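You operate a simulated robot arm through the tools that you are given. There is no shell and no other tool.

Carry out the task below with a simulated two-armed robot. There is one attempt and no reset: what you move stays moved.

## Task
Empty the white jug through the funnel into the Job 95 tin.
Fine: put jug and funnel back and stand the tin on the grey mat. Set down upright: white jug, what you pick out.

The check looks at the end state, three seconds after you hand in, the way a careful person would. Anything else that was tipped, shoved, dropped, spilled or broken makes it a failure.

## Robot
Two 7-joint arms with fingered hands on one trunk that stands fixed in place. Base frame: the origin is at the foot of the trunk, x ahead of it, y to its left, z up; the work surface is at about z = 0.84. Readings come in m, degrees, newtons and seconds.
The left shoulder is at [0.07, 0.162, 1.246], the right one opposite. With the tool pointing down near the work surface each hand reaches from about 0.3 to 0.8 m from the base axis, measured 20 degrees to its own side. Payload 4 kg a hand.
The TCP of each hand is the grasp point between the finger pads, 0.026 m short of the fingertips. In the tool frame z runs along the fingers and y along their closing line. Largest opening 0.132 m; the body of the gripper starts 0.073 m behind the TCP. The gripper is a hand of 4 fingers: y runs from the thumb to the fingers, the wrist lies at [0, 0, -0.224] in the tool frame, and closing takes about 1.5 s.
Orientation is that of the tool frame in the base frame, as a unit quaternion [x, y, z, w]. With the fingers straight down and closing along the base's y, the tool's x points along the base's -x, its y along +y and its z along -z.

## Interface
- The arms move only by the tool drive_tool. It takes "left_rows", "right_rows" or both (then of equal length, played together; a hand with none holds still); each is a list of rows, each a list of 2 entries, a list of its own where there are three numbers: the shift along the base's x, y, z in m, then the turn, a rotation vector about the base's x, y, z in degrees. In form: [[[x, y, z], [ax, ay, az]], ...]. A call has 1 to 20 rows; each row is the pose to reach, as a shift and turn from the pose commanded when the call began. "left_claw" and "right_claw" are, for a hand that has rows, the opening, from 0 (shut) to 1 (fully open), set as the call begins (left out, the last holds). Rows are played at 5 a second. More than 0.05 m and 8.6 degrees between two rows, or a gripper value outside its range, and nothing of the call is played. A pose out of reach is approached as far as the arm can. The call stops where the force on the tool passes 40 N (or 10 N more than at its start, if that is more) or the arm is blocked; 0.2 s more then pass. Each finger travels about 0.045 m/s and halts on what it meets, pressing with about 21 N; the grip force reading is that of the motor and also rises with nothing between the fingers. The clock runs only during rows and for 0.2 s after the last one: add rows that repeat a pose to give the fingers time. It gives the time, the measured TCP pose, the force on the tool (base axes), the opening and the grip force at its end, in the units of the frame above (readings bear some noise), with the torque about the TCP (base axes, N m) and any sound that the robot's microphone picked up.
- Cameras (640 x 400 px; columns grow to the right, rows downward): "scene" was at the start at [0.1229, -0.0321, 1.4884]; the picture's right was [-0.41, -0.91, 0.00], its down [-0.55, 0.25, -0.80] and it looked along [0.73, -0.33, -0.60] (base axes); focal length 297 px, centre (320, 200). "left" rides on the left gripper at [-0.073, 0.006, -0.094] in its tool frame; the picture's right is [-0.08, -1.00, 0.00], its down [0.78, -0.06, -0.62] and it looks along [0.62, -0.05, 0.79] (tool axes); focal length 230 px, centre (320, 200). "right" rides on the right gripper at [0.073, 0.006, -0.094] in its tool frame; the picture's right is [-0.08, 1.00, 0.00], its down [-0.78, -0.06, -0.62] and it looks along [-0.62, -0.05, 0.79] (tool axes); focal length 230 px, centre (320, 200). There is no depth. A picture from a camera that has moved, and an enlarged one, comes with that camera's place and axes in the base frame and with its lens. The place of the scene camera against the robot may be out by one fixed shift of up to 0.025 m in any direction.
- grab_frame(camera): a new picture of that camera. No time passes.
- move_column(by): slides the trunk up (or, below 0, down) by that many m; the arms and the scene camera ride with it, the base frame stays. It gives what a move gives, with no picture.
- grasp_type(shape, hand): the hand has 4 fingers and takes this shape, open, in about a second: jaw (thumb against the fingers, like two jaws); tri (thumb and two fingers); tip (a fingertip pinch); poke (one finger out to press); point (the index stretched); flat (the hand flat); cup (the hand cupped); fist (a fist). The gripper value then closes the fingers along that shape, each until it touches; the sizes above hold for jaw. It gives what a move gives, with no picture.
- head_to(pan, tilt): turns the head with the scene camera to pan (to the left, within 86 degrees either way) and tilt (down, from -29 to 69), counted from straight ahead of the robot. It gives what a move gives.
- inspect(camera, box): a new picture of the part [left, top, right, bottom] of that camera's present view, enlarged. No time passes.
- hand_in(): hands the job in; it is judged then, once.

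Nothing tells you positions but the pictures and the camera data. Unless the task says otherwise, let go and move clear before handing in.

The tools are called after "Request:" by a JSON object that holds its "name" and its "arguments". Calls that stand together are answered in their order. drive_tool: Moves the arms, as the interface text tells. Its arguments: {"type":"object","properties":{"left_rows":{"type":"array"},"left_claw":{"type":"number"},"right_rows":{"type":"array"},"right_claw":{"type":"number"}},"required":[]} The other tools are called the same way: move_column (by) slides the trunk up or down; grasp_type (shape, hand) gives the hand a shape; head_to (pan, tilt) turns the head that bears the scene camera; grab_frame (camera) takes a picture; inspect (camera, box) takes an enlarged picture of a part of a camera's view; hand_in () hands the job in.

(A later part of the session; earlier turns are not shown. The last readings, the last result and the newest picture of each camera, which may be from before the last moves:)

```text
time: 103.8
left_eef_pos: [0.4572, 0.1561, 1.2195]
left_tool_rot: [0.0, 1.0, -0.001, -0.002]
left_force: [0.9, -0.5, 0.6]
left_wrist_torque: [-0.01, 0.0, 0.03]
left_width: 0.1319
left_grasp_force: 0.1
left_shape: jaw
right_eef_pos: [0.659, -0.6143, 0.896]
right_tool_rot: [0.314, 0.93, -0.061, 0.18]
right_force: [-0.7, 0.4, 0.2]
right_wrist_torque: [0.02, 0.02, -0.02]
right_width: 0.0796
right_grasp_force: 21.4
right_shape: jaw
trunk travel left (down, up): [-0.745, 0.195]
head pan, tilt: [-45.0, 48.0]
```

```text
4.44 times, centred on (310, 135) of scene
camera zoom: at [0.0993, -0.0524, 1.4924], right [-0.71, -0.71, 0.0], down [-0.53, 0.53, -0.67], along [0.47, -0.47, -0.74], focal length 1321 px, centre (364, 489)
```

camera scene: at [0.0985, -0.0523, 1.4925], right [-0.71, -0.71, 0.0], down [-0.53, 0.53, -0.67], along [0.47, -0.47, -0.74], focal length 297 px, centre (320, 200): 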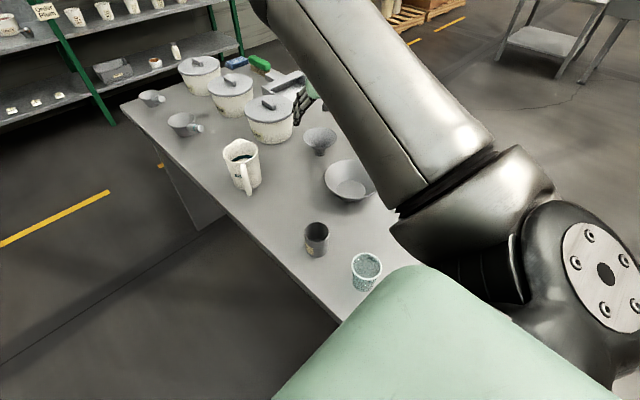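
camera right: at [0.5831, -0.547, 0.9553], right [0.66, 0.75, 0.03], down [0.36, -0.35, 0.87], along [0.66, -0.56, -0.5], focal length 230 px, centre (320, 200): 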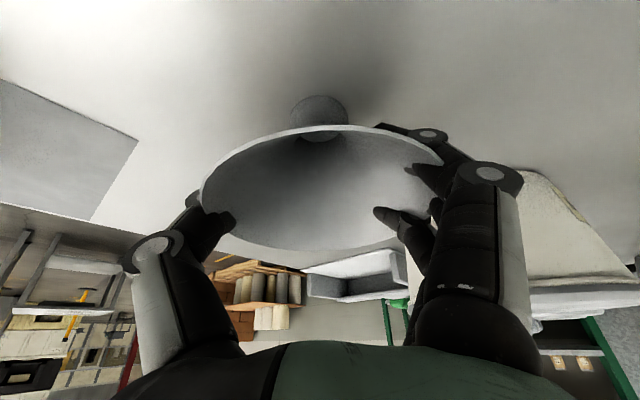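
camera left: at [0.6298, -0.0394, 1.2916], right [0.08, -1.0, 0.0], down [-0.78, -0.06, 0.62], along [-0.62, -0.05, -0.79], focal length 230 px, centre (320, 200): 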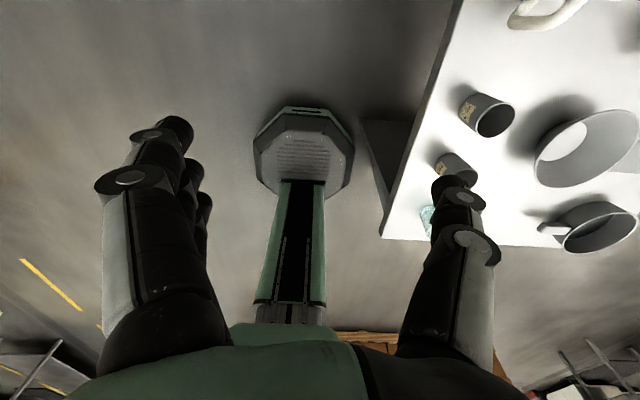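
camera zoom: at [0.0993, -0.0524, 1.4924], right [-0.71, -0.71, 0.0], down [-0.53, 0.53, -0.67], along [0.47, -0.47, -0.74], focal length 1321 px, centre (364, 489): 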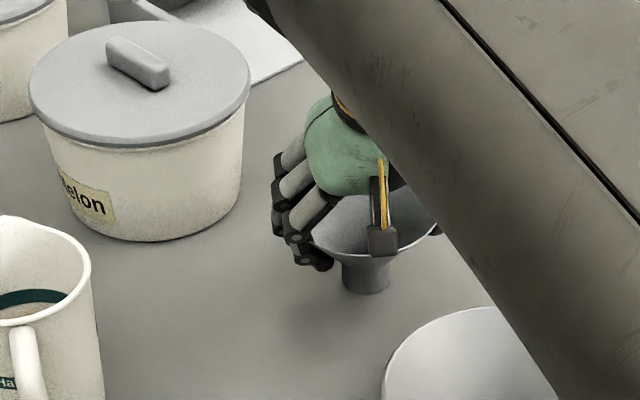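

The fingers hold the rim. I lift slightly to check.

Request:
{"name": "drive_tool", "arguments": {"right_rows": [[[0, 0, 0.01], [0, 0, 0]], [[0, 0, 0.025], [0, 0, 0]], [[0, 0, 0.04], [0, 0, 0]], [[0, 0, 0.04], [0, 0, 0]]]}}

Request:
{"name": "grab_frame", "arguments": {"camera": "right"}}

Request:
{"name": "inspect", "arguments": {"camera": "scene", "box": [260, 90, 360, 180]}}

```text
time: 104.8
left_eef_pos: [0.4568, 0.1553, 1.219]
left_tool_rot: [0.0, 1.0, 0.0, -0.001]
left_force: [-0.3, 0.1, -0.6]
left_wrist_torque: [-0.04, -0.03, -0.01]
left_width: 0.132
left_grasp_force: 0.0
left_shape: jaw
right_eef_pos: [0.6593, -0.6146, 0.9387]
right_tool_rot: [0.314, 0.93, -0.061, 0.179]
right_force: [-0.9, -0.6, 0.4]
right_wrist_torque: [0.02, 0.0, -0.01]
right_width: 0.0798
right_grasp_force: 21.2
right_shape: jaw
trunk travel left (down, up): [-0.745, 0.195]
head pan, tilt: [-45.0, 48.0]
```

```text
taken
camera right: at [0.582, -0.5472, 0.9975], right [0.66, 0.75, 0.03], down [0.36, -0.35, 0.86], along [0.66, -0.56, -0.5], focal length 230 px, centre (320, 200)
```

right: 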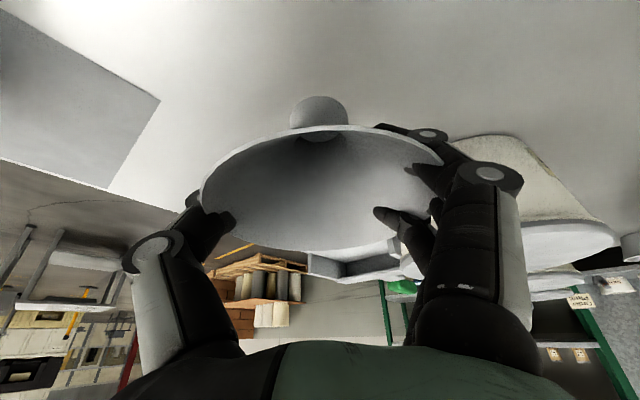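

```text
4.44 times, centred on (310, 135) of scene
camera zoom: at [0.0995, -0.0526, 1.4924], right [-0.71, -0.71, 0.0], down [-0.53, 0.53, -0.67], along [0.47, -0.47, -0.74], focal length 1321 px, centre (364, 489)
```

zoom: 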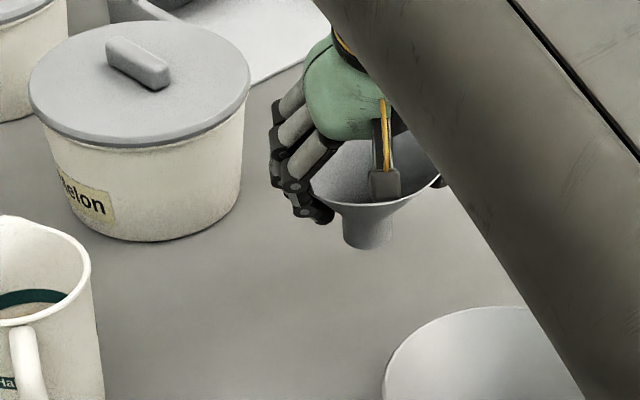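

The funnel is lifted level. I carry it up and over to above the tin on the mat.

Request:
{"name": "drive_tool", "arguments": {"right_rows": [[[0, 0, 0.04], [0, 0, 0]], [[0, 0, 0.08], [0, 0, 0]], [[-0.02, -0.015, 0.11], [0, 0, 0]], [[-0.05, -0.04, 0.12], [0, 0, 0]], [[-0.08, -0.065, 0.12], [0, 0, 0]], [[-0.11, -0.09, 0.12], [0, 0, 0]], [[-0.14, -0.115, 0.12], [0, 0, 0]], [[-0.165, -0.135, 0.11], [0, 0, 0]], [[-0.1797, -0.1507, 0.1], [0, 0, 0]], [[-0.1797, -0.1507, 0.1], [0, 0, 0]]]}}

Request:
{"name": "grab_frame", "arguments": {"camera": "right"}}

Request:
{"name": "grab_frame", "arguments": {"camera": "scene"}}

```text
time: 107.0
left_eef_pos: [0.457, 0.1572, 1.2194]
left_tool_rot: [0.0, 1.0, 0.001, -0.001]
left_force: [-0.2, 0.3, -0.2]
left_wrist_torque: [0.01, -0.01, -0.02]
left_width: 0.1317
left_grasp_force: 0.0
left_shape: jaw
right_eef_pos: [0.4815, -0.7676, 1.0379]
right_tool_rot: [0.313, 0.93, -0.06, 0.181]
right_force: [-0.2, 0.2, -0.6]
right_wrist_torque: [0.0, -0.02, 0.03]
right_width: 0.0795
right_grasp_force: 20.3
right_shape: jaw
trunk travel left (down, up): [-0.745, 0.195]
head pan, tilt: [-45.0, 48.0]
```

```text
taken
camera right: at [0.4035, -0.7011, 1.0971], right [0.66, 0.75, 0.03], down [0.36, -0.35, 0.87], along [0.66, -0.56, -0.5], focal length 230 px, centre (320, 200)
```

right: 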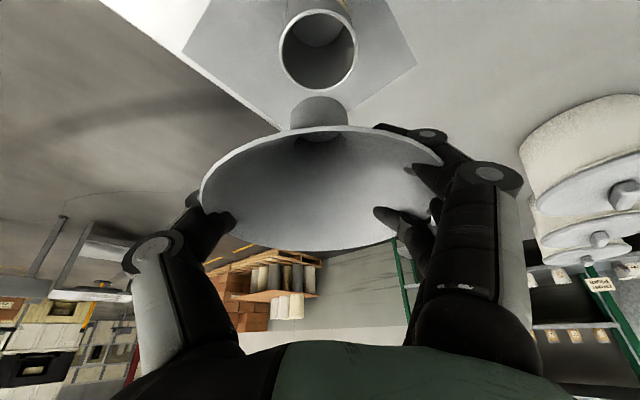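

```text
taken
camera scene: at [0.0994, -0.0518, 1.4924], right [-0.71, -0.71, 0.0], down [-0.53, 0.53, -0.67], along [0.47, -0.47, -0.74], focal length 297 px, centre (320, 200)
```

scene: 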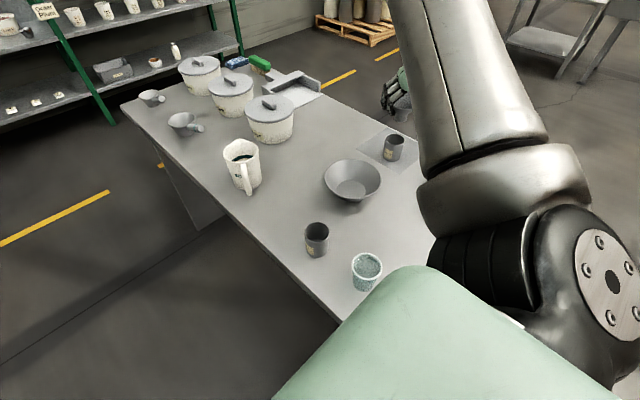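

The tin is directly below the spout. I make a tiny correction and descend until the spout is just above the tin mouth, then check.

Request:
{"name": "drive_tool", "arguments": {"right_rows": [[[-0.001, 0.001, -0.02], [0, 0, 0]], [[-0.0015, 0.002, -0.04], [0, 0, 0]], [[-0.0015, 0.002, -0.062], [0, 0, 0]], [[-0.0015, 0.002, -0.062], [0, 0, 0]]]}}

Request:
{"name": "grab_frame", "arguments": {"camera": "right"}}

Request:
{"name": "inspect", "arguments": {"camera": "scene", "box": [350, 80, 450, 180]}}

```text
time: 108.0
left_eef_pos: [0.4566, 0.1555, 1.2192]
left_tool_rot: [0.0, 1.0, 0.0, 0.0]
left_force: [1.1, -0.1, -0.4]
left_wrist_torque: [0.02, 0.02, 0.0]
left_width: 0.1319
left_grasp_force: 0.0
left_shape: jaw
right_eef_pos: [0.4786, -0.7633, 0.9763]
right_tool_rot: [0.314, 0.93, -0.061, 0.181]
right_force: [0.3, -0.3, -0.2]
right_wrist_torque: [-0.01, -0.02, 0.0]
right_width: 0.0794
right_grasp_force: 21.3
right_shape: jaw
trunk travel left (down, up): [-0.745, 0.195]
head pan, tilt: [-45.0, 48.0]
```

```text
taken
camera right: at [0.4012, -0.6966, 1.0364], right [0.66, 0.75, 0.03], down [0.36, -0.35, 0.87], along [0.66, -0.56, -0.5], focal length 230 px, centre (320, 200)
```

right: 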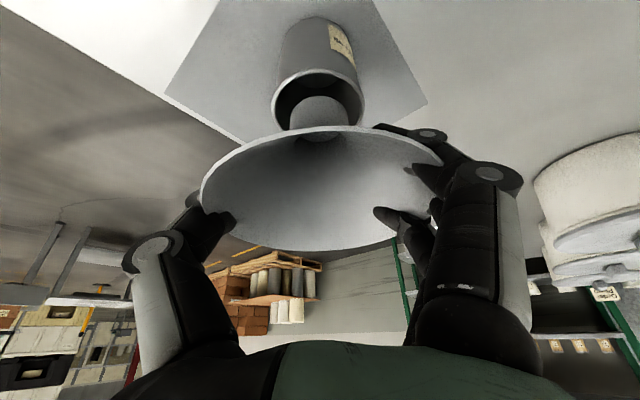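

```text
4.00 times, centred on (400, 130) of scene
camera zoom: at [0.0991, -0.0524, 1.4924], right [-0.71, -0.71, 0.0], down [-0.53, 0.53, -0.67], along [0.47, -0.47, -0.74], focal length 1189 px, centre (0, 480)
```

zoom: 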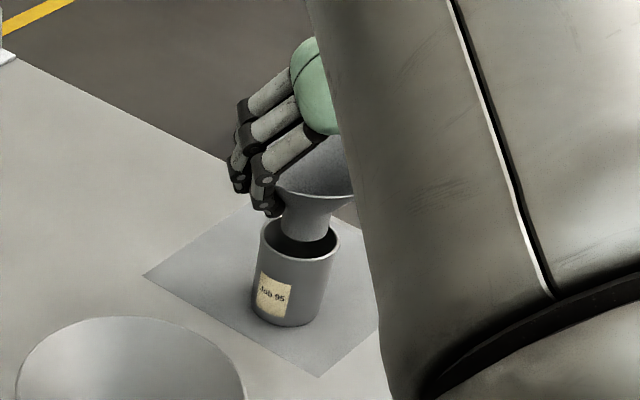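

Aligned with the tin's mouth. Lowering the spout in.

Request:
{"name": "drive_tool", "arguments": {"right_rows": [[[0, 0, -0.012], [0, 0, 0]], [[0, 0, -0.024], [0, 0, 0]], [[0, 0, -0.034], [0, 0, 0]], [[0, 0, -0.034], [0, 0, 0]]]}}

Request:
{"name": "inspect", "arguments": {"camera": "scene", "box": [350, 80, 450, 180]}}

Request:
{"name": "grab_frame", "arguments": {"camera": "right"}}

```text
time: 109.0
left_eef_pos: [0.4561, 0.1557, 1.2189]
left_tool_rot: [0.001, 1.0, 0.0, -0.001]
left_force: [-0.2, -0.6, 0.4]
left_wrist_torque: [0.02, -0.02, 0.01]
left_width: 0.1318
left_grasp_force: 0.1
left_shape: jaw
right_eef_pos: [0.4787, -0.764, 0.9413]
right_tool_rot: [0.313, 0.93, -0.061, 0.18]
right_force: [-0.7, 0.7, -0.7]
right_wrist_torque: [0.01, 0.02, -0.02]
right_width: 0.0795
right_grasp_force: 20.7
right_shape: jaw
trunk travel left (down, up): [-0.745, 0.195]
head pan, tilt: [-45.0, 48.0]
```

```text
4.00 times, centred on (400, 130) of scene
camera zoom: at [0.0993, -0.0525, 1.4924], right [-0.71, -0.71, 0.0], down [-0.53, 0.53, -0.67], along [0.47, -0.47, -0.74], focal length 1189 px, centre (0, 480)
```

zoom: 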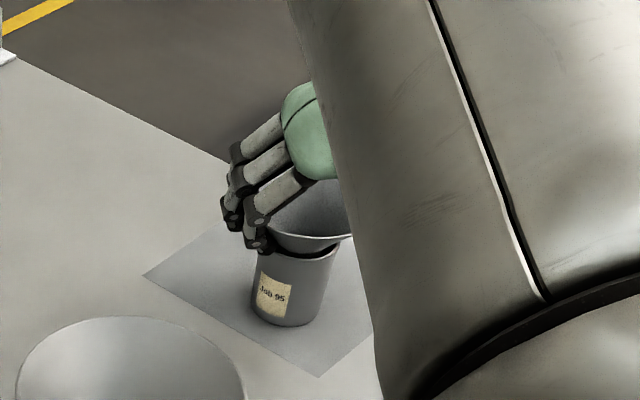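

```text
taken
camera right: at [0.4017, -0.697, 1.0012], right [0.66, 0.75, 0.03], down [0.36, -0.35, 0.87], along [0.66, -0.56, -0.5], focal length 230 px, centre (320, 200)
```

right: 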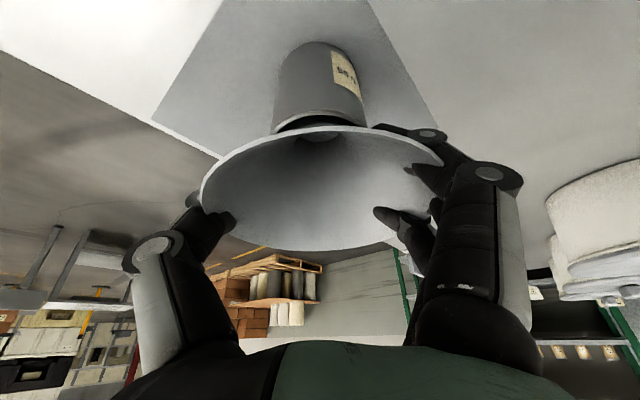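

Request:
{"name": "drive_tool", "arguments": {"right_rows": [[[0, 0, -0.002], [0, 0, 0]], [[0, 0, -0.004], [0, 0, 0]], [[0, 0, -0.006], [0, 0, 0]], [[0, 0, -0.006], [0, 0, 0]]]}}

```text
time: 110.0
left_eef_pos: [0.4557, 0.1568, 1.2188]
left_tool_rot: [0.0, 1.0, 0.0, -0.002]
left_force: [0.3, -0.4, -0.1]
left_wrist_torque: [-0.03, -0.01, 0.0]
left_width: 0.132
left_grasp_force: 0.1
left_shape: jaw
right_eef_pos: [0.4786, -0.7628, 0.9378]
right_tool_rot: [0.313, 0.93, -0.061, 0.181]
right_force: [1.4, -1.1, 5.9]
right_wrist_torque: [0.15, 0.03, -0.01]
right_width: 0.0779
right_grasp_force: 21.6
right_shape: jaw
trunk travel left (down, up): [-0.745, 0.195]
head pan, tilt: [-45.0, 48.0]
```

Contact felt (6 N): the cone rests on the tin rim. I ease off a touch and open the hand.

Request:
{"name": "drive_tool", "arguments": {"right_rows": [[[0, 0, 0.002], [0, 0, 0]], [[0, 0, 0.002], [0, 0, 0]], [[0, 0, 0.002], [0, 0, 0]], [[0, 0, 0.002], [0, 0, 0]], [[0, 0, 0.002], [0, 0, 0]], [[0, 0, 0.002], [0, 0, 0]], [[0, 0, 0.002], [0, 0, 0]], [[0, 0, 0.002], [0, 0, 0]]], "right_claw": 1.0}}

Request:
{"name": "grab_frame", "arguments": {"camera": "right"}}

Request:
{"name": "inspect", "arguments": {"camera": "scene", "box": [350, 80, 450, 180]}}

```text
time: 111.8
left_eef_pos: [0.4563, 0.1561, 1.2183]
left_tool_rot: [0.001, 1.0, 0.0, -0.001]
left_force: [0.3, -0.1, -1.0]
left_wrist_torque: [-0.02, -0.03, 0.01]
left_width: 0.1319
left_grasp_force: 0.1
left_shape: jaw
right_eef_pos: [0.4778, -0.7637, 0.9385]
right_tool_rot: [0.314, 0.93, -0.06, 0.18]
right_force: [0.0, 0.8, 0.0]
right_wrist_torque: [-0.01, 0.05, 0.0]
right_width: 0.1319
right_grasp_force: 0.1
right_shape: jaw
trunk travel left (down, up): [-0.745, 0.195]
head pan, tilt: [-45.0, 48.0]
```

```text
taken
camera right: at [0.4004, -0.6975, 0.9969], right [0.66, 0.75, 0.03], down [0.36, -0.35, 0.87], along [0.66, -0.56, -0.5], focal length 230 px, centre (320, 200)
```

right: 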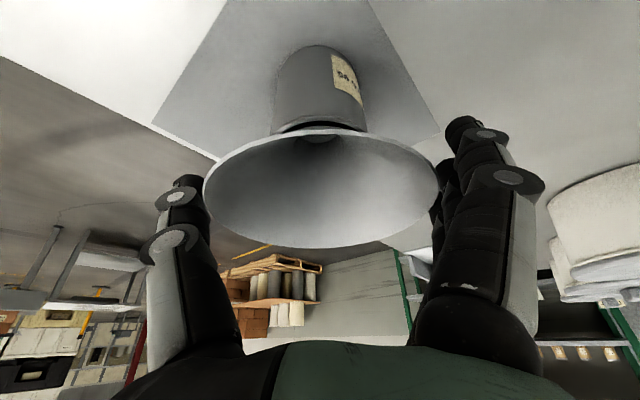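

```text
4.00 times, centred on (400, 130) of scene
camera zoom: at [0.0992, -0.0523, 1.4924], right [-0.71, -0.71, 0.0], down [-0.53, 0.53, -0.67], along [0.47, -0.47, -0.74], focal length 1189 px, centre (0, 480)
```

zoom: 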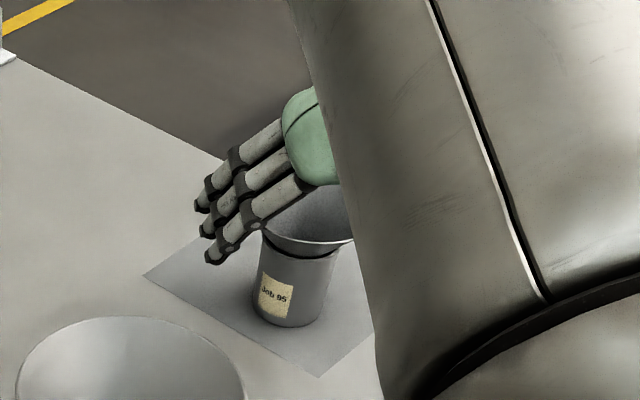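

Released; the funnel rests in the tin. I retreat along the tool axis and check it is level.

Request:
{"name": "drive_tool", "arguments": {"right_rows": [[[-0.006, 0.0045, 0.0185], [0, 0, 0]], [[-0.012, 0.009, 0.037], [0, 0, 0]], [[-0.021, 0.016, 0.065], [0, 0, 0]], [[-0.03, 0.0227, 0.0927], [0, 0, 0]], [[-0.042, 0.032, 0.13], [0, 0, 0]], [[-0.05, 0.045, 0.16], [0, 0, 0]], [[-0.05, 0.045, 0.16], [0, 0, 0]]]}}

Request:
{"name": "grab_frame", "arguments": {"camera": "right"}}

Request:
{"name": "inspect", "arguments": {"camera": "scene", "box": [350, 80, 450, 180]}}

```text
time: 113.4
left_eef_pos: [0.4576, 0.1551, 1.2192]
left_tool_rot: [0.0, 1.0, 0.0, -0.001]
left_force: [-0.1, 0.0, -0.2]
left_wrist_torque: [0.02, 0.0, 0.01]
left_width: 0.1318
left_grasp_force: 0.1
left_shape: jaw
right_eef_pos: [0.427, -0.7182, 1.0974]
right_tool_rot: [0.313, 0.93, -0.06, 0.18]
right_force: [0.2, -0.5, -0.8]
right_wrist_torque: [0.0, -0.02, 0.02]
right_width: 0.1316
right_grasp_force: 0.1
right_shape: jaw
trunk travel left (down, up): [-0.745, 0.195]
head pan, tilt: [-45.0, 48.0]
```

```text
taken
camera right: at [0.3494, -0.6516, 1.1565], right [0.66, 0.75, 0.03], down [0.36, -0.35, 0.86], along [0.66, -0.56, -0.5], focal length 230 px, centre (320, 200)
```

right: 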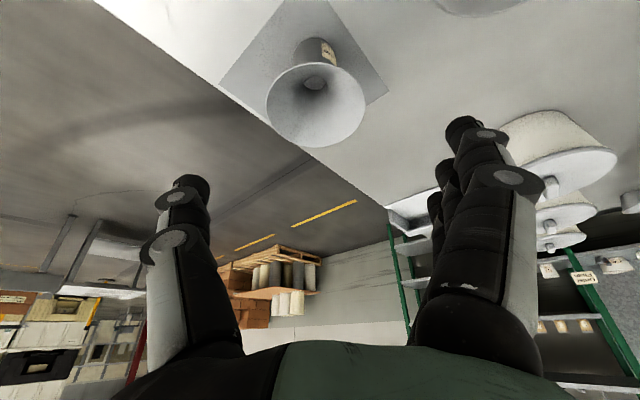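

```text
4.00 times, centred on (400, 130) of scene
camera zoom: at [0.0997, -0.0532, 1.4923], right [-0.71, -0.71, 0.0], down [-0.53, 0.53, -0.67], along [0.47, -0.47, -0.74], focal length 1189 px, centre (0, 480)
```

zoom: 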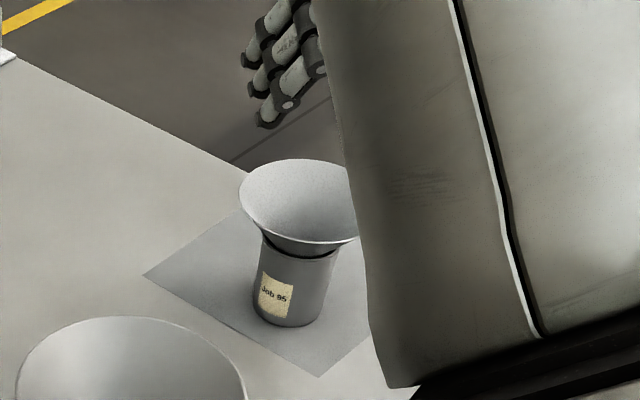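

The funnel sits level in the tin, rim now at about z=0.948. Next the jug: I raise the trunk for arm room, then bring the hand over toward the jug with a steep (55° down) approach so the palm clears the handle.

Request:
{"name": "move_column", "arguments": {"by": 0.18}}

Request:
{"name": "drive_tool", "arguments": {"right_rows": [[[0.02, 0.04, 0], [0, 0, 1.5]], [[0.04, 0.08, 0], [0, 0, 3]], [[0.06, 0.12, -0.01], [0, 0, 4.5]], [[0.08, 0.16, -0.02], [0, 0, 6]], [[0.1, 0.2, -0.03], [0, 0, 7.5]], [[0.12, 0.24, -0.04], [0, 0, 9]], [[0.14, 0.28, -0.05], [0, 0, 9]], [[0.16, 0.31, -0.06], [0, 0, 9]], [[0.16, 0.31, -0.06], [0, 0, 9]]]}}

Request:
{"name": "grab_frame", "arguments": {"camera": "right"}}

Request:
{"name": "grab_frame", "arguments": {"camera": "scene"}}

```text
time: 115.4
left_eef_pos: [0.4571, 0.1558, 1.3992]
left_tool_rot: [-0.001, 1.0, 0.0, 0.0]
left_force: [-0.4, 0.4, 0.5]
left_wrist_torque: [0.0, -0.02, 0.02]
left_width: 0.1321
left_grasp_force: 0.1
left_shape: jaw
right_eef_pos: [0.4266, -0.7179, 1.2772]
right_tool_rot: [0.314, 0.93, -0.06, 0.18]
right_force: [-0.5, 0.6, -0.3]
right_wrist_torque: [0.0, -0.02, 0.01]
right_width: 0.1319
right_grasp_force: 0.0
right_shape: jaw
trunk travel left (down, up): [-0.925, 0.015]
head pan, tilt: [-45.0, 48.0]
```

```text
time: 117.4
left_eef_pos: [0.4559, 0.1549, 1.3994]
left_tool_rot: [0.0, 1.0, 0.001, -0.001]
left_force: [-1.1, -0.5, 0.1]
left_wrist_torque: [0.02, 0.01, -0.01]
left_width: 0.1323
left_grasp_force: 0.0
left_shape: jaw
right_eef_pos: [0.5837, -0.4109, 1.2166]
right_tool_rot: [0.244, 0.952, -0.045, 0.182]
right_force: [-0.2, -0.5, 0.4]
right_wrist_torque: [-0.04, 0.02, 0.02]
right_width: 0.1318
right_grasp_force: 0.0
right_shape: jaw
trunk travel left (down, up): [-0.925, 0.015]
head pan, tilt: [-45.0, 48.0]
```

```text
taken
camera right: at [0.4975, -0.3565, 1.2763], right [0.54, 0.84, 0.03], down [0.41, -0.3, 0.86], along [0.73, -0.46, -0.5], focal length 230 px, centre (320, 200)
```

right: 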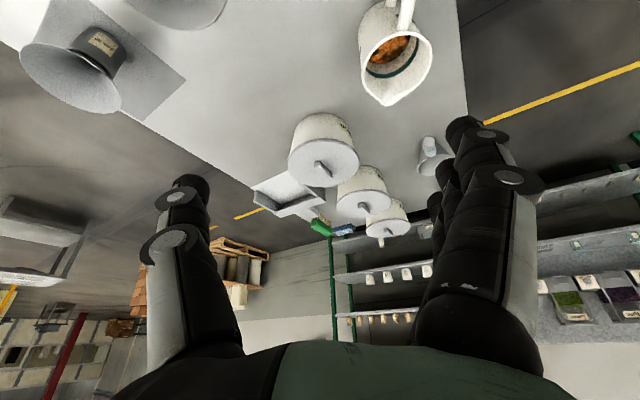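

```text
taken
camera scene: at [0.0991, -0.0531, 1.6724], right [-0.71, -0.71, 0.0], down [-0.53, 0.53, -0.67], along [0.47, -0.47, -0.74], focal length 297 px, centre (320, 200)
```

scene: 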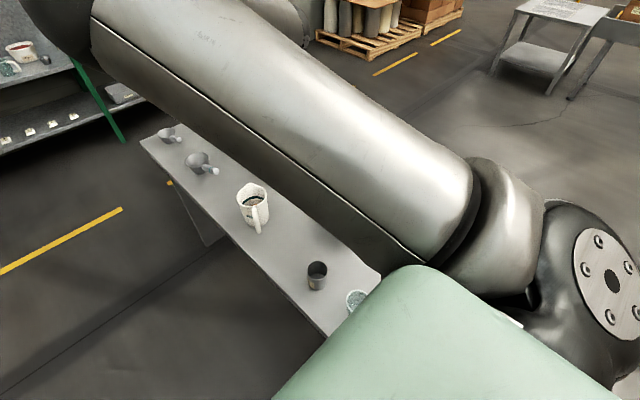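

Request:
{"name": "inspect", "arguments": {"camera": "right", "box": [320, 0, 480, 110]}}

```text
3.64 times, centred on (400, 55) of right
camera zoom: at [0.4975, -0.3565, 1.2763], right [0.54, 0.84, 0.03], down [0.41, -0.3, 0.86], along [0.73, -0.46, -0.5], focal length 837 px, centre (29, 727)
```

zoom: 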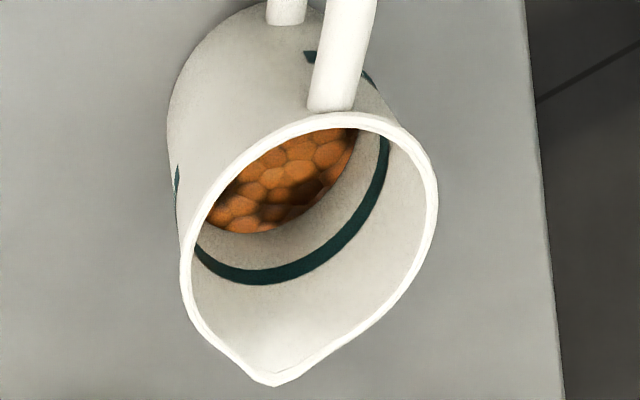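

The jug holds roughly 50–60 beads; spout azimuth is -29°. I move to the pre-grasp above and behind the handle, pitched to 55° below horizontal.

Request:
{"name": "drive_tool", "arguments": {"right_rows": [[[0.01, 0.014, -0.03], [-1.1, -2, 0]], [[0.02, 0.028, -0.06], [-2.2, -4, 0]], [[0.03, 0.043, -0.09], [-3.3, -6, 0]], [[0.042, 0.058, -0.12], [-4.4, -8, 0]], [[0.054, 0.072, -0.15], [-5.5, -10, 0]], [[0.0655, 0.0857, -0.18], [-6.5, -12, 0]], [[0.0655, 0.0857, -0.19], [-6.5, -12, 0]], [[0.0655, 0.0857, -0.19], [-6.5, -12, 0]]]}}

Request:
{"name": "grab_frame", "arguments": {"camera": "right"}}

Request:
{"name": "inspect", "arguments": {"camera": "scene", "box": [200, 150, 320, 250]}}

```text
time: 119.2
left_eef_pos: [0.4572, 0.1557, 1.3998]
left_tool_rot: [0.0, 1.0, 0.0, -0.001]
left_force: [0.7, 0.4, -0.6]
left_wrist_torque: [-0.01, -0.03, 0.02]
left_width: 0.1317
left_grasp_force: 0.1
left_shape: jaw
right_eef_pos: [0.6601, -0.3371, 1.0233]
right_tool_rot: [0.232, 0.923, -0.074, 0.296]
right_force: [0.3, 0.6, -1.0]
right_wrist_torque: [0.0, -0.01, 0.0]
right_width: 0.1322
right_grasp_force: 0.0
right_shape: jaw
right hand out of reach, approached as far as the arm can: row 5, 6, 7, 8
trunk travel left (down, up): [-0.925, 0.015]
head pan, tilt: [-45.0, 48.0]
```

```text
taken
camera right: at [0.5628, -0.2786, 1.0569], right [0.53, 0.85, 0.05], down [0.22, -0.19, 0.96], along [0.82, -0.5, -0.28], focal length 230 px, centre (320, 200)
```

right: 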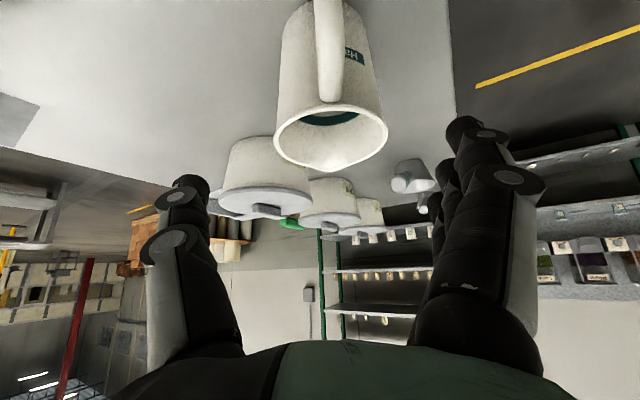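

```text
4.00 times, centred on (260, 200) of scene
camera zoom: at [0.0988, -0.0522, 1.6725], right [-0.71, -0.71, 0.0], down [-0.53, 0.53, -0.67], along [0.47, -0.47, -0.74], focal length 1189 px, centre (560, 200)
```

zoom: 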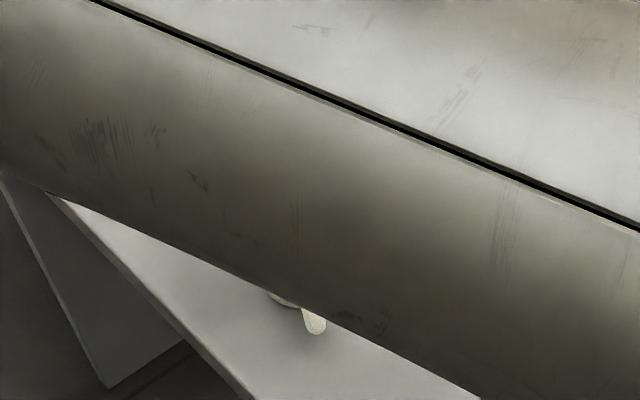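

The jug's handle lies neatly along the hand's centre plane. I descend most of the way and check.

Request:
{"name": "drive_tool", "arguments": {"right_rows": [[[0.01, -0.004, -0.02], [0, 0, 0]], [[0.02, -0.009, -0.04], [0, 0, 0]], [[0.03, -0.0135, -0.058], [0, 0, 0]], [[0.038, -0.0165, -0.072], [0, 0, 0]], [[0.038, -0.0165, -0.072], [0, 0, 0]]]}}

Request:
{"name": "grab_frame", "arguments": {"camera": "right"}}

```text
time: 120.4
left_eef_pos: [0.4572, 0.1553, 1.3983]
left_tool_rot: [0.001, 1.0, 0.0, 0.0]
left_force: [-0.3, 0.1, -0.5]
left_wrist_torque: [-0.06, -0.02, 0.01]
left_width: 0.1319
left_grasp_force: 0.1
left_shape: jaw
right_eef_pos: [0.6951, -0.3545, 0.952]
right_tool_rot: [0.233, 0.923, -0.075, 0.297]
right_force: [0.0, 0.8, -0.4]
right_wrist_torque: [-0.03, -0.01, 0.0]
right_width: 0.132
right_grasp_force: 0.0
right_shape: jaw
trunk travel left (down, up): [-0.925, 0.015]
head pan, tilt: [-45.0, 48.0]
```

```text
taken
camera right: at [0.5992, -0.2953, 0.9863], right [0.53, 0.85, 0.04], down [0.22, -0.18, 0.96], along [0.82, -0.5, -0.28], focal length 230 px, centre (320, 200)
```

right: 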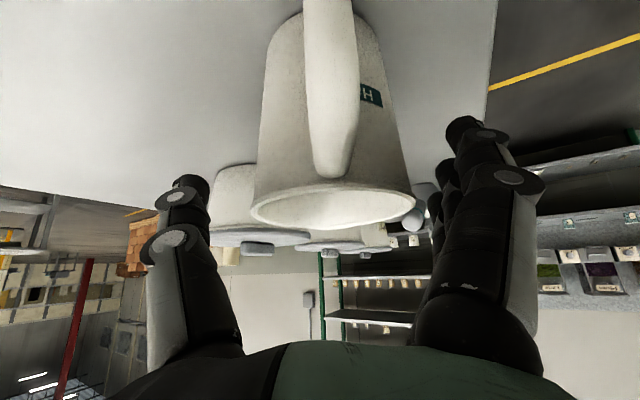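

Request:
{"name": "drive_tool", "arguments": {"right_rows": [[[0.007, -0.002, -0.011], [0, 0, 0]], [[0.014, -0.004, -0.022], [0, 0, 0]], [[0.02, -0.006, -0.031], [0, 0, 0]], [[0.02, -0.006, -0.031], [0, 0, 0]]]}}

Request:
{"name": "grab_frame", "arguments": {"camera": "right"}}

```text
time: 121.4
left_eef_pos: [0.4563, 0.1559, 1.3986]
left_tool_rot: [0.0, 1.0, 0.0, -0.001]
left_force: [0.1, -0.1, -1.2]
left_wrist_torque: [-0.01, 0.01, 0.03]
left_width: 0.1319
left_grasp_force: 0.1
left_shape: jaw
right_eef_pos: [0.7163, -0.3616, 0.9234]
right_tool_rot: [0.233, 0.923, -0.076, 0.297]
right_force: [-0.9, 0.4, 0.0]
right_wrist_torque: [0.0, 0.02, 0.01]
right_width: 0.132
right_grasp_force: 0.1
right_shape: jaw
trunk travel left (down, up): [-0.925, 0.015]
head pan, tilt: [-45.0, 48.0]
```

```text
taken
camera right: at [0.6195, -0.3026, 0.9558], right [0.53, 0.85, 0.04], down [0.22, -0.18, 0.96], along [0.82, -0.5, -0.28], focal length 230 px, centre (320, 200)
```

right: 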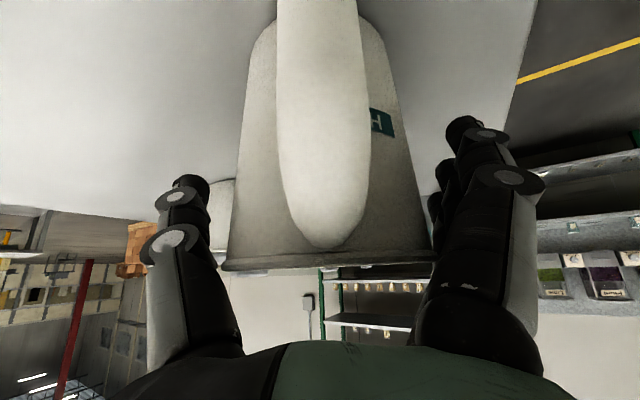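

No contact yet and the jug is between the fingers. Closing on the jug body.

Request:
{"name": "drive_tool", "arguments": {"right_rows": [[[0, 0, 0], [0, 0, 0]], [[0, 0, 0], [0, 0, 0]], [[0, 0, 0], [0, 0, 0]], [[0, 0, 0], [0, 0, 0]], [[0, 0, 0], [0, 0, 0]], [[0, 0, 0], [0, 0, 0]], [[0, 0, 0], [0, 0, 0]], [[0, 0, 0], [0, 0, 0]]], "right_claw": 0.4}}

Request:
{"name": "grab_frame", "arguments": {"camera": "right"}}

```text
time: 123.2
left_eef_pos: [0.4572, 0.1553, 1.3991]
left_tool_rot: [0.0, 1.0, 0.001, -0.001]
left_force: [-0.1, -0.2, -1.0]
left_wrist_torque: [0.0, -0.02, -0.01]
left_width: 0.132
left_grasp_force: 0.1
left_shape: jaw
right_eef_pos: [0.7173, -0.3601, 0.9226]
right_tool_rot: [0.233, 0.923, -0.076, 0.296]
right_force: [0.0, -0.5, 0.4]
right_wrist_torque: [0.08, -0.13, -0.03]
right_width: 0.0665
right_grasp_force: 20.5
right_shape: jaw
trunk travel left (down, up): [-0.925, 0.015]
head pan, tilt: [-45.0, 48.0]
```

```text
taken
camera right: at [0.6197, -0.3025, 0.956], right [0.53, 0.85, 0.04], down [0.22, -0.19, 0.96], along [0.82, -0.5, -0.28], focal length 230 px, centre (320, 200)
```

right: 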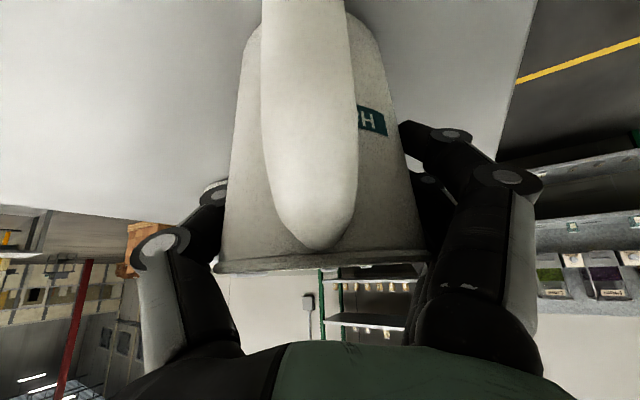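

Gripped at 20 N. Lifting slowly and checking that it stays upright in the hand.

Request:
{"name": "drive_tool", "arguments": {"right_rows": [[[0, 0, 0.006], [0, 0, 0]], [[0, 0, 0.013], [0, 0, 0]], [[0, 0, 0.02], [0, 0, 0]], [[0, 0, 0.03], [0, 0, 0]], [[0, 0, 0.03], [0, 0, 0]], [[0, 0, 0.03], [0, 0, 0]]]}}

Request:
{"name": "grab_frame", "arguments": {"camera": "right"}}

Request:
{"name": "grab_frame", "arguments": {"camera": "scene"}}

```text
time: 124.6
left_eef_pos: [0.457, 0.1545, 1.3982]
left_tool_rot: [-0.001, 1.0, 0.0, -0.001]
left_force: [0.3, -0.9, -1.1]
left_wrist_torque: [-0.01, 0.01, -0.03]
left_width: 0.1319
left_grasp_force: 0.0
left_shape: jaw
right_eef_pos: [0.7188, -0.3609, 0.952]
right_tool_rot: [0.233, 0.923, -0.075, 0.296]
right_force: [0.0, 0.2, -1.8]
right_wrist_torque: [-0.02, -0.01, 0.01]
right_width: 0.0666
right_grasp_force: 21.2
right_shape: jaw
trunk travel left (down, up): [-0.925, 0.015]
head pan, tilt: [-45.0, 48.0]
```

```text
taken
camera right: at [0.6206, -0.302, 0.9858], right [0.53, 0.85, 0.04], down [0.22, -0.19, 0.96], along [0.82, -0.5, -0.28], focal length 230 px, centre (320, 200)
```

right: 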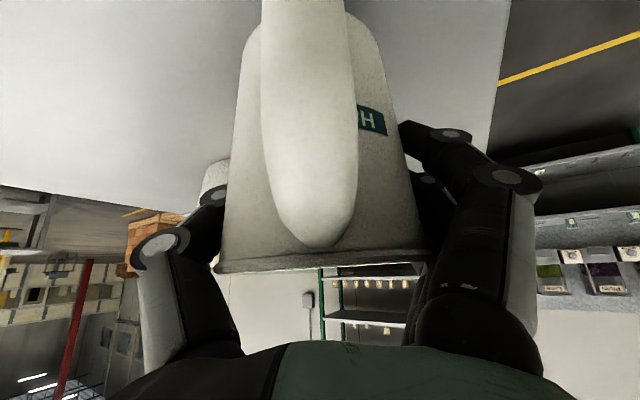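

```text
taken
camera scene: at [0.0998, -0.0525, 1.6724], right [-0.71, -0.71, 0.0], down [-0.53, 0.53, -0.67], along [0.47, -0.47, -0.74], focal length 297 px, centre (320, 200)
```

scene: 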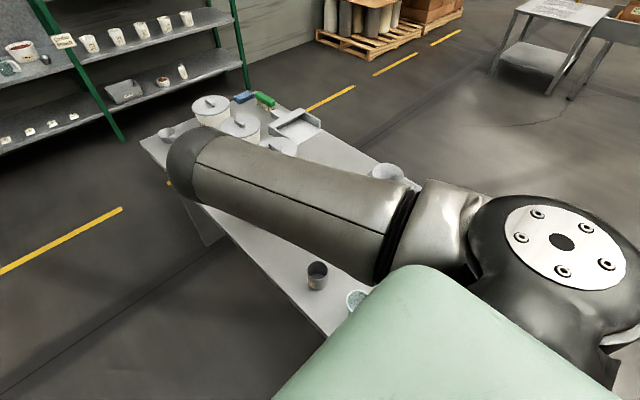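

The jug is held securely and upright. I carry it slowly up and to the right, keeping it upright.

Request:
{"name": "drive_tool", "arguments": {"right_rows": [[[-0.005, 0, 0.02], [0, 0, 0]], [[-0.01, -0.005, 0.045], [0, 0, 0]], [[-0.015, -0.015, 0.07], [0, 0, 0]], [[-0.025, -0.03, 0.09], [0, 0, 0]], [[-0.035, -0.05, 0.105], [0, 0, 0]], [[-0.05, -0.07, 0.115], [0, 0, 0]], [[-0.065, -0.09, 0.125], [0, 0, 0]], [[-0.08, -0.11, 0.13], [0, 0, 0]], [[-0.095, -0.13, 0.13], [0, 0, 0]], [[-0.11, -0.15, 0.13], [0, 0, 0]], [[-0.125, -0.17, 0.13], [0, 0, 0]], [[-0.14, -0.19, 0.13], [0, 0, 0]], [[-0.15, -0.21, 0.13], [0, 0, 0]], [[-0.16, -0.22, 0.13], [0, 0, 0]], [[-0.16, -0.22, 0.13], [0, 0, 0]]]}}

Request:
{"name": "grab_frame", "arguments": {"camera": "right"}}

Request:
{"name": "grab_frame", "arguments": {"camera": "scene"}}

```text
time: 127.8
left_eef_pos: [0.4572, 0.1551, 1.399]
left_tool_rot: [0.0, 1.0, -0.001, -0.001]
left_force: [-0.2, -0.4, 0.2]
left_wrist_torque: [0.0, 0.01, 0.04]
left_width: 0.1319
left_grasp_force: 0.2
left_shape: jaw
right_eef_pos: [0.558, -0.5805, 1.0803]
right_tool_rot: [0.233, 0.923, -0.076, 0.297]
right_force: [-0.5, -0.3, -2.3]
right_wrist_torque: [-0.05, -0.01, 0.02]
right_width: 0.0665
right_grasp_force: 21.1
right_shape: jaw
trunk travel left (down, up): [-0.925, 0.015]
head pan, tilt: [-45.0, 48.0]
```

```text
taken
camera right: at [0.4611, -0.5208, 1.1138], right [0.53, 0.85, 0.04], down [0.22, -0.19, 0.96], along [0.82, -0.5, -0.28], focal length 230 px, centre (320, 200)
```

right: 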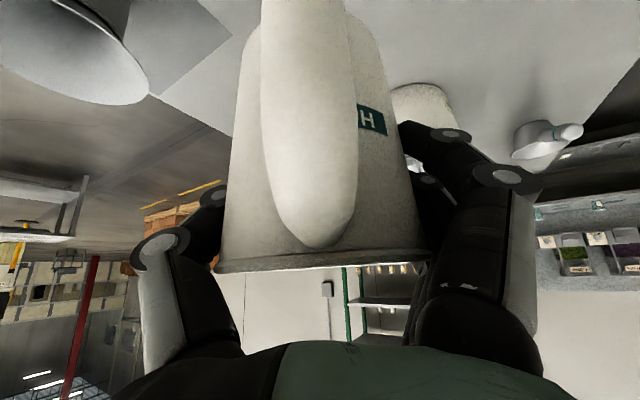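

```text
taken
camera scene: at [0.0996, -0.052, 1.6724], right [-0.71, -0.71, 0.0], down [-0.53, 0.53, -0.67], along [0.47, -0.47, -0.74], focal length 297 px, centre (320, 200)
```

scene: 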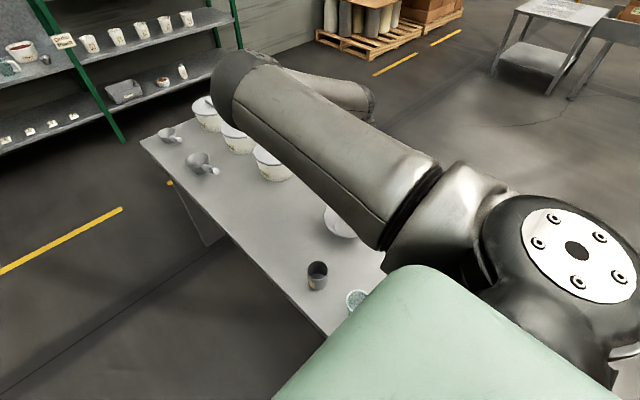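

The jug is stable in the hand. Since my scene view of the mat is blocked by the arm, I bring the left hand's camera forward and turn it to look toward the mat, away from the right arm.

Request:
{"name": "drive_tool", "arguments": {"left_rows": [[[0.02, -0.01, 0], [0, 0, 8]], [[0.04, -0.02, 0], [0, 0, 16]], [[0.06, -0.03, 0], [0, 0, 24]], [[0.08, -0.05, 0], [0, 0, 32]], [[0.1, -0.07, 0], [0, 0, 40]], [[0.12, -0.09, -0.01], [0, 0, 48]], [[0.14, -0.11, -0.02], [0, 0, 56]], [[0.16, -0.13, -0.03], [0, 0, 64]], [[0.17, -0.14, -0.04], [0, 0, 72]], [[0.17, -0.14, -0.04], [0, 0, 76]], [[0.17, -0.14, -0.04], [0, 0, 76]]]}}

Request:
{"name": "grab_frame", "arguments": {"camera": "left"}}

```text
time: 130.2
left_eef_pos: [0.6261, 0.0158, 1.3606]
left_tool_rot: [-0.617, 0.787, 0.0, 0.0]
left_force: [-0.7, -0.1, -0.4]
left_wrist_torque: [0.0, 0.03, -0.01]
left_width: 0.1323
left_grasp_force: 0.1
left_shape: jaw
right_eef_pos: [0.5574, -0.5802, 1.081]
right_tool_rot: [0.233, 0.923, -0.076, 0.296]
right_force: [-0.6, -0.3, -2.2]
right_wrist_torque: [0.0, 0.0, -0.03]
right_width: 0.0666
right_grasp_force: 21.3
right_shape: jaw
trunk travel left (down, up): [-0.925, 0.015]
head pan, tilt: [-45.0, 48.0]
```

```text
taken
camera left: at [0.6384, 0.0882, 1.4543], right [0.99, -0.16, 0.0], down [-0.13, -0.78, 0.62], along [-0.1, -0.61, -0.79], focal length 230 px, centre (320, 200)
```

left: 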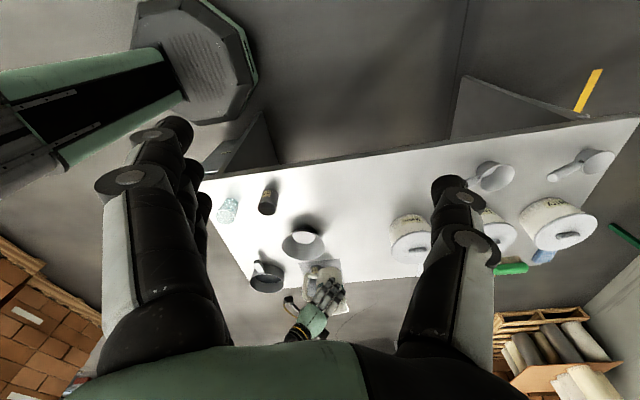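

Request:
{"name": "inspect", "arguments": {"camera": "left", "box": [240, 220, 400, 340]}}

```text
3.33 times, centred on (320, 280) of left
camera zoom: at [0.6384, 0.0882, 1.4543], right [0.99, -0.16, 0.0], down [-0.13, -0.78, 0.62], along [-0.1, -0.61, -0.79], focal length 767 px, centre (320, -67)
```

zoom: 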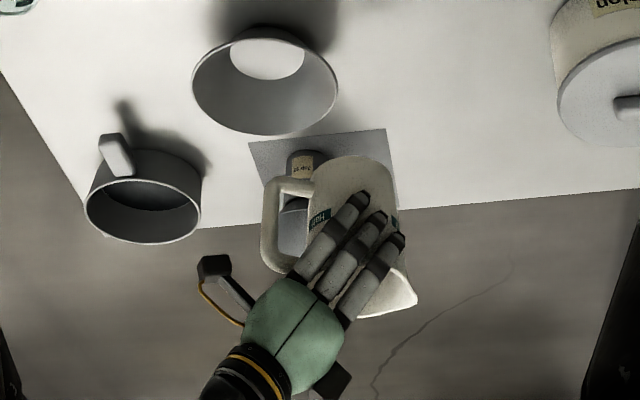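

The left camera gives an excellent view of the jug, funnel and tin. I move the jug toward the mat side, still upright, turning it 22° so that its lip can later tip toward the funnel.

Request:
{"name": "drive_tool", "arguments": {"right_rows": [[[-0.006, -0.01, 0.008], [0, 0, 2.2]], [[-0.012, -0.02, 0.016], [0, 0, 4.4]], [[-0.018, -0.03, 0.024], [0, 0, 6.6]], [[-0.024, -0.04, 0.032], [0, 0, 8.8]], [[-0.03, -0.05, 0.04], [0, 0, 11]], [[-0.036, -0.06, 0.048], [0, 0, 13.2]], [[-0.042, -0.07, 0.056], [0, 0, 15.4]], [[-0.048, -0.08, 0.064], [0, 0, 17.6]], [[-0.054, -0.09, 0.07], [0, 0, 19.8]], [[-0.058, -0.1, 0.07], [0, 0, 22]], [[-0.058, -0.1, 0.07], [0, 0, 22]]]}}

Request:
{"name": "inspect", "arguments": {"camera": "left", "box": [240, 220, 400, 340]}}

```text
time: 132.6
left_eef_pos: [0.6271, 0.0154, 1.3609]
left_tool_rot: [-0.615, 0.788, -0.001, -0.001]
left_force: [1.0, -0.4, -0.3]
left_wrist_torque: [0.0, 0.01, 0.02]
left_width: 0.1319
left_grasp_force: 0.0
left_shape: jaw
right_eef_pos: [0.4993, -0.6797, 1.151]
right_tool_rot: [0.052, 0.951, -0.017, 0.305]
right_force: [0.5, -0.5, -1.5]
right_wrist_torque: [0.04, 0.0, -0.02]
right_width: 0.0662
right_grasp_force: 20.3
right_shape: jaw
trunk travel left (down, up): [-0.925, 0.015]
head pan, tilt: [-45.0, 48.0]
```

```text
3.33 times, centred on (320, 280) of left
camera zoom: at [0.6387, 0.0884, 1.4542], right [0.99, -0.17, 0.0], down [-0.13, -0.78, 0.62], along [-0.1, -0.61, -0.79], focal length 767 px, centre (320, -67)
```

zoom: 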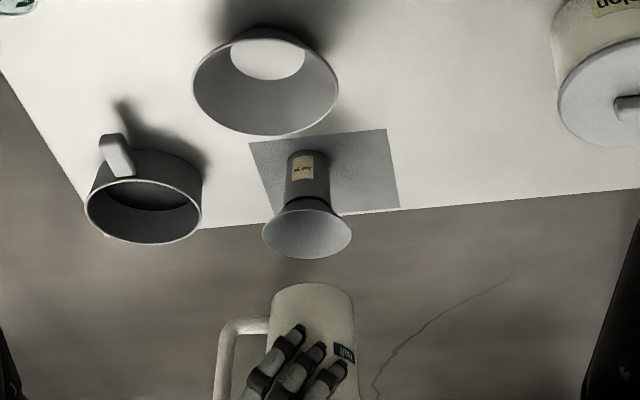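

The funnel sits level in the tin. Lowering the trunk a little to bring the right arm comfortably into reach of the mat.

Request:
{"name": "move_column", "arguments": {"by": -0.08}}

Request:
{"name": "drive_tool", "arguments": {"right_rows": [[[0, -0.002, 0.004], [-2, 1.5, 0]], [[0, -0.004, 0.008], [-4, 3, 0]], [[0, -0.006, 0.012], [-6, 4.5, 0]], [[0, -0.008, 0.016], [-8, 6, 0]], [[0, -0.01, 0.02], [-10, 7.5, 0]], [[0, -0.012, 0.024], [-12, 9, 0]], [[0, -0.014, 0.028], [-14, 10.5, 0]], [[0, -0.016, 0.03], [-16, 12, 0]], [[0, -0.018, 0.03], [-18, 13.5, 0]], [[0, -0.02, 0.03], [-20, 15, 0]], [[0, -0.02, 0.03], [-20, 15, 0]]]}}

Request:
{"name": "grab_frame", "arguments": {"camera": "left"}}

Request:
{"name": "grab_frame", "arguments": {"camera": "right"}}

```text
time: 133.8
left_eef_pos: [0.6256, 0.0148, 1.2801]
left_tool_rot: [-0.616, 0.788, 0.0, -0.001]
left_force: [0.1, -0.5, 0.0]
left_wrist_torque: [-0.01, 0.0, 0.0]
left_width: 0.1321
left_grasp_force: 0.1
left_shape: jaw
right_eef_pos: [0.4998, -0.6787, 1.072]
right_tool_rot: [0.053, 0.951, -0.018, 0.305]
right_force: [-0.4, -0.2, -1.9]
right_wrist_torque: [0.0, -0.01, -0.01]
right_width: 0.0662
right_grasp_force: 21.0
right_shape: jaw
trunk travel left (down, up): [-0.845, 0.095]
head pan, tilt: [-45.0, 48.0]
```

```text
time: 136.2
left_eef_pos: [0.6265, 0.0148, 1.2808]
left_tool_rot: [-0.616, 0.788, -0.001, 0.0]
left_force: [0.2, 0.2, -0.3]
left_wrist_torque: [0.0, -0.04, 0.0]
left_width: 0.1317
left_grasp_force: 0.0
left_shape: jaw
right_eef_pos: [0.4989, -0.6998, 1.1004]
right_tool_rot: [-0.004, 0.965, -0.188, 0.183]
right_force: [0.0, 0.3, -1.5]
right_wrist_torque: [0.01, -0.04, 0.02]
right_width: 0.0663
right_grasp_force: 20.9
right_shape: jaw
trunk travel left (down, up): [-0.845, 0.095]
head pan, tilt: [-45.0, 48.0]
```

```text
taken
camera left: at [0.6384, 0.0881, 1.3743], right [0.99, -0.17, 0.0], down [-0.13, -0.78, 0.62], along [-0.1, -0.61, -0.79], focal length 230 px, centre (320, 200)
```

left: 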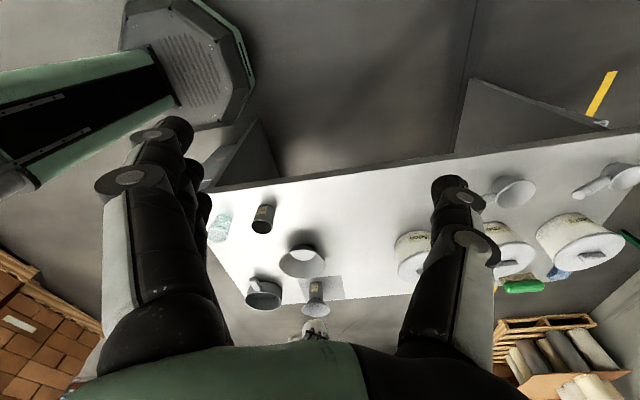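

```text
taken
camera right: at [0.3986, -0.6662, 1.1537], right [0.13, 0.93, -0.34], down [0.51, 0.23, 0.83], along [0.85, -0.28, -0.45], focal length 230 px, centre (320, 200)
```

right: 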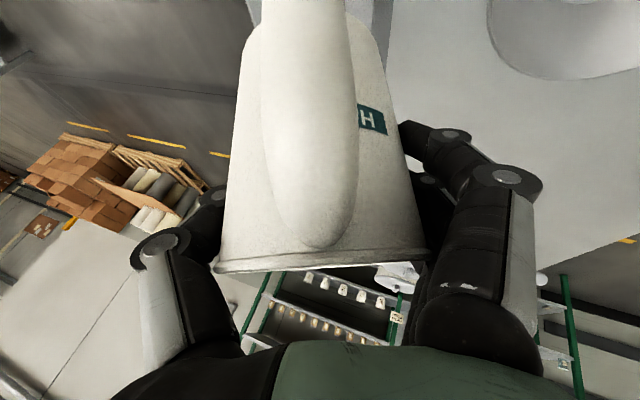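

In reach and stable. The left palm now hides the jug, so I raise and tilt the left hand a bit for a better view, while continuing to yaw the right hand.

Request:
{"name": "drive_tool", "arguments": {"left_rows": [[[0, 0, 0.01], [-2, 0, 0]], [[0, 0, 0.02], [-4, 0, 0]], [[0, 0, 0.03], [-6, 0, 0]], [[0, 0, 0.04], [-8, 0, 0]], [[0, 0, 0.05], [-10, 0, 0]], [[0, 0, 0.06], [-12, 0, 0]], [[0, 0, 0.07], [-14, 0, 0]], [[0, 0, 0.08], [-16, 0, 0]], [[0, 0, 0.08], [-18, 0, 0]], [[0, 0, 0.08], [-20, 0, 0]], [[0, 0, 0.08], [-20, 0, 0]]], "right_rows": [[[0, -0.003, 0], [0, 0, 2.2]], [[0, -0.006, 0], [0, 0, 4.4]], [[0, -0.009, 0], [0, 0, 6.6]], [[0, -0.012, 0], [0, 0, 8.8]], [[0, -0.015, 0], [0, 0, 11]], [[0, -0.018, 0], [0, 0, 13.2]], [[0, -0.021, 0], [0, 0, 15.4]], [[0, -0.024, 0], [0, 0, 17.6]], [[0, -0.027, 0], [0, 0, 19.8]], [[0, -0.03, 0], [0, 0, 22]], [[0, -0.03, 0], [0, 0, 22]]]}}

Request:
{"name": "grab_frame", "arguments": {"camera": "left"}}

Request:
{"name": "grab_frame", "arguments": {"camera": "right"}}

```text
time: 138.6
left_eef_pos: [0.6257, 0.0148, 1.3597]
left_tool_rot: [-0.607, 0.775, -0.138, -0.108]
left_force: [0.0, -0.4, 0.2]
left_wrist_torque: [0.01, 0.01, -0.02]
left_width: 0.1321
left_grasp_force: 0.0
left_shape: jaw
right_eef_pos: [0.499, -0.7275, 1.1018]
right_tool_rot: [-0.189, 0.946, -0.149, 0.216]
right_force: [-0.7, 0.0, -1.9]
right_wrist_torque: [0.04, -0.01, -0.04]
right_width: 0.0663
right_grasp_force: 21.3
right_shape: jaw
trunk travel left (down, up): [-0.845, 0.095]
head pan, tilt: [-45.0, 48.0]
```

```text
taken
camera left: at [0.6378, 0.1159, 1.4246], right [0.99, -0.16, 0.06], down [-0.13, -0.52, 0.85], along [-0.1, -0.84, -0.53], focal length 230 px, centre (320, 200)
```

left: 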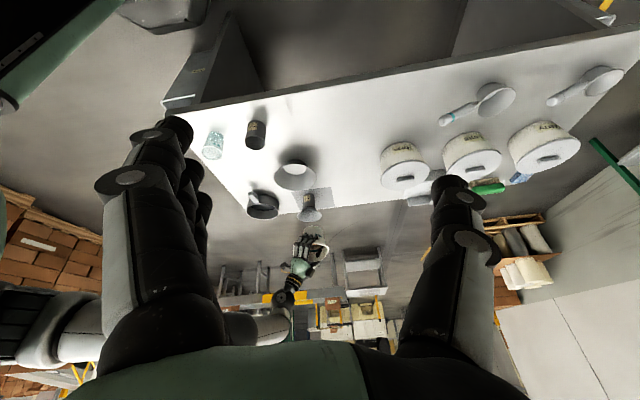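

```text
taken
camera right: at [0.3932, -0.7353, 1.1547], right [-0.23, 0.91, -0.34], down [0.39, 0.4, 0.83], along [0.89, 0.06, -0.44], focal length 230 px, centre (320, 200)
```

right: 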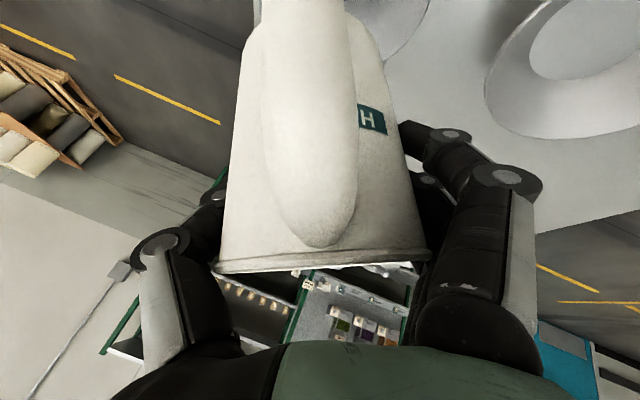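

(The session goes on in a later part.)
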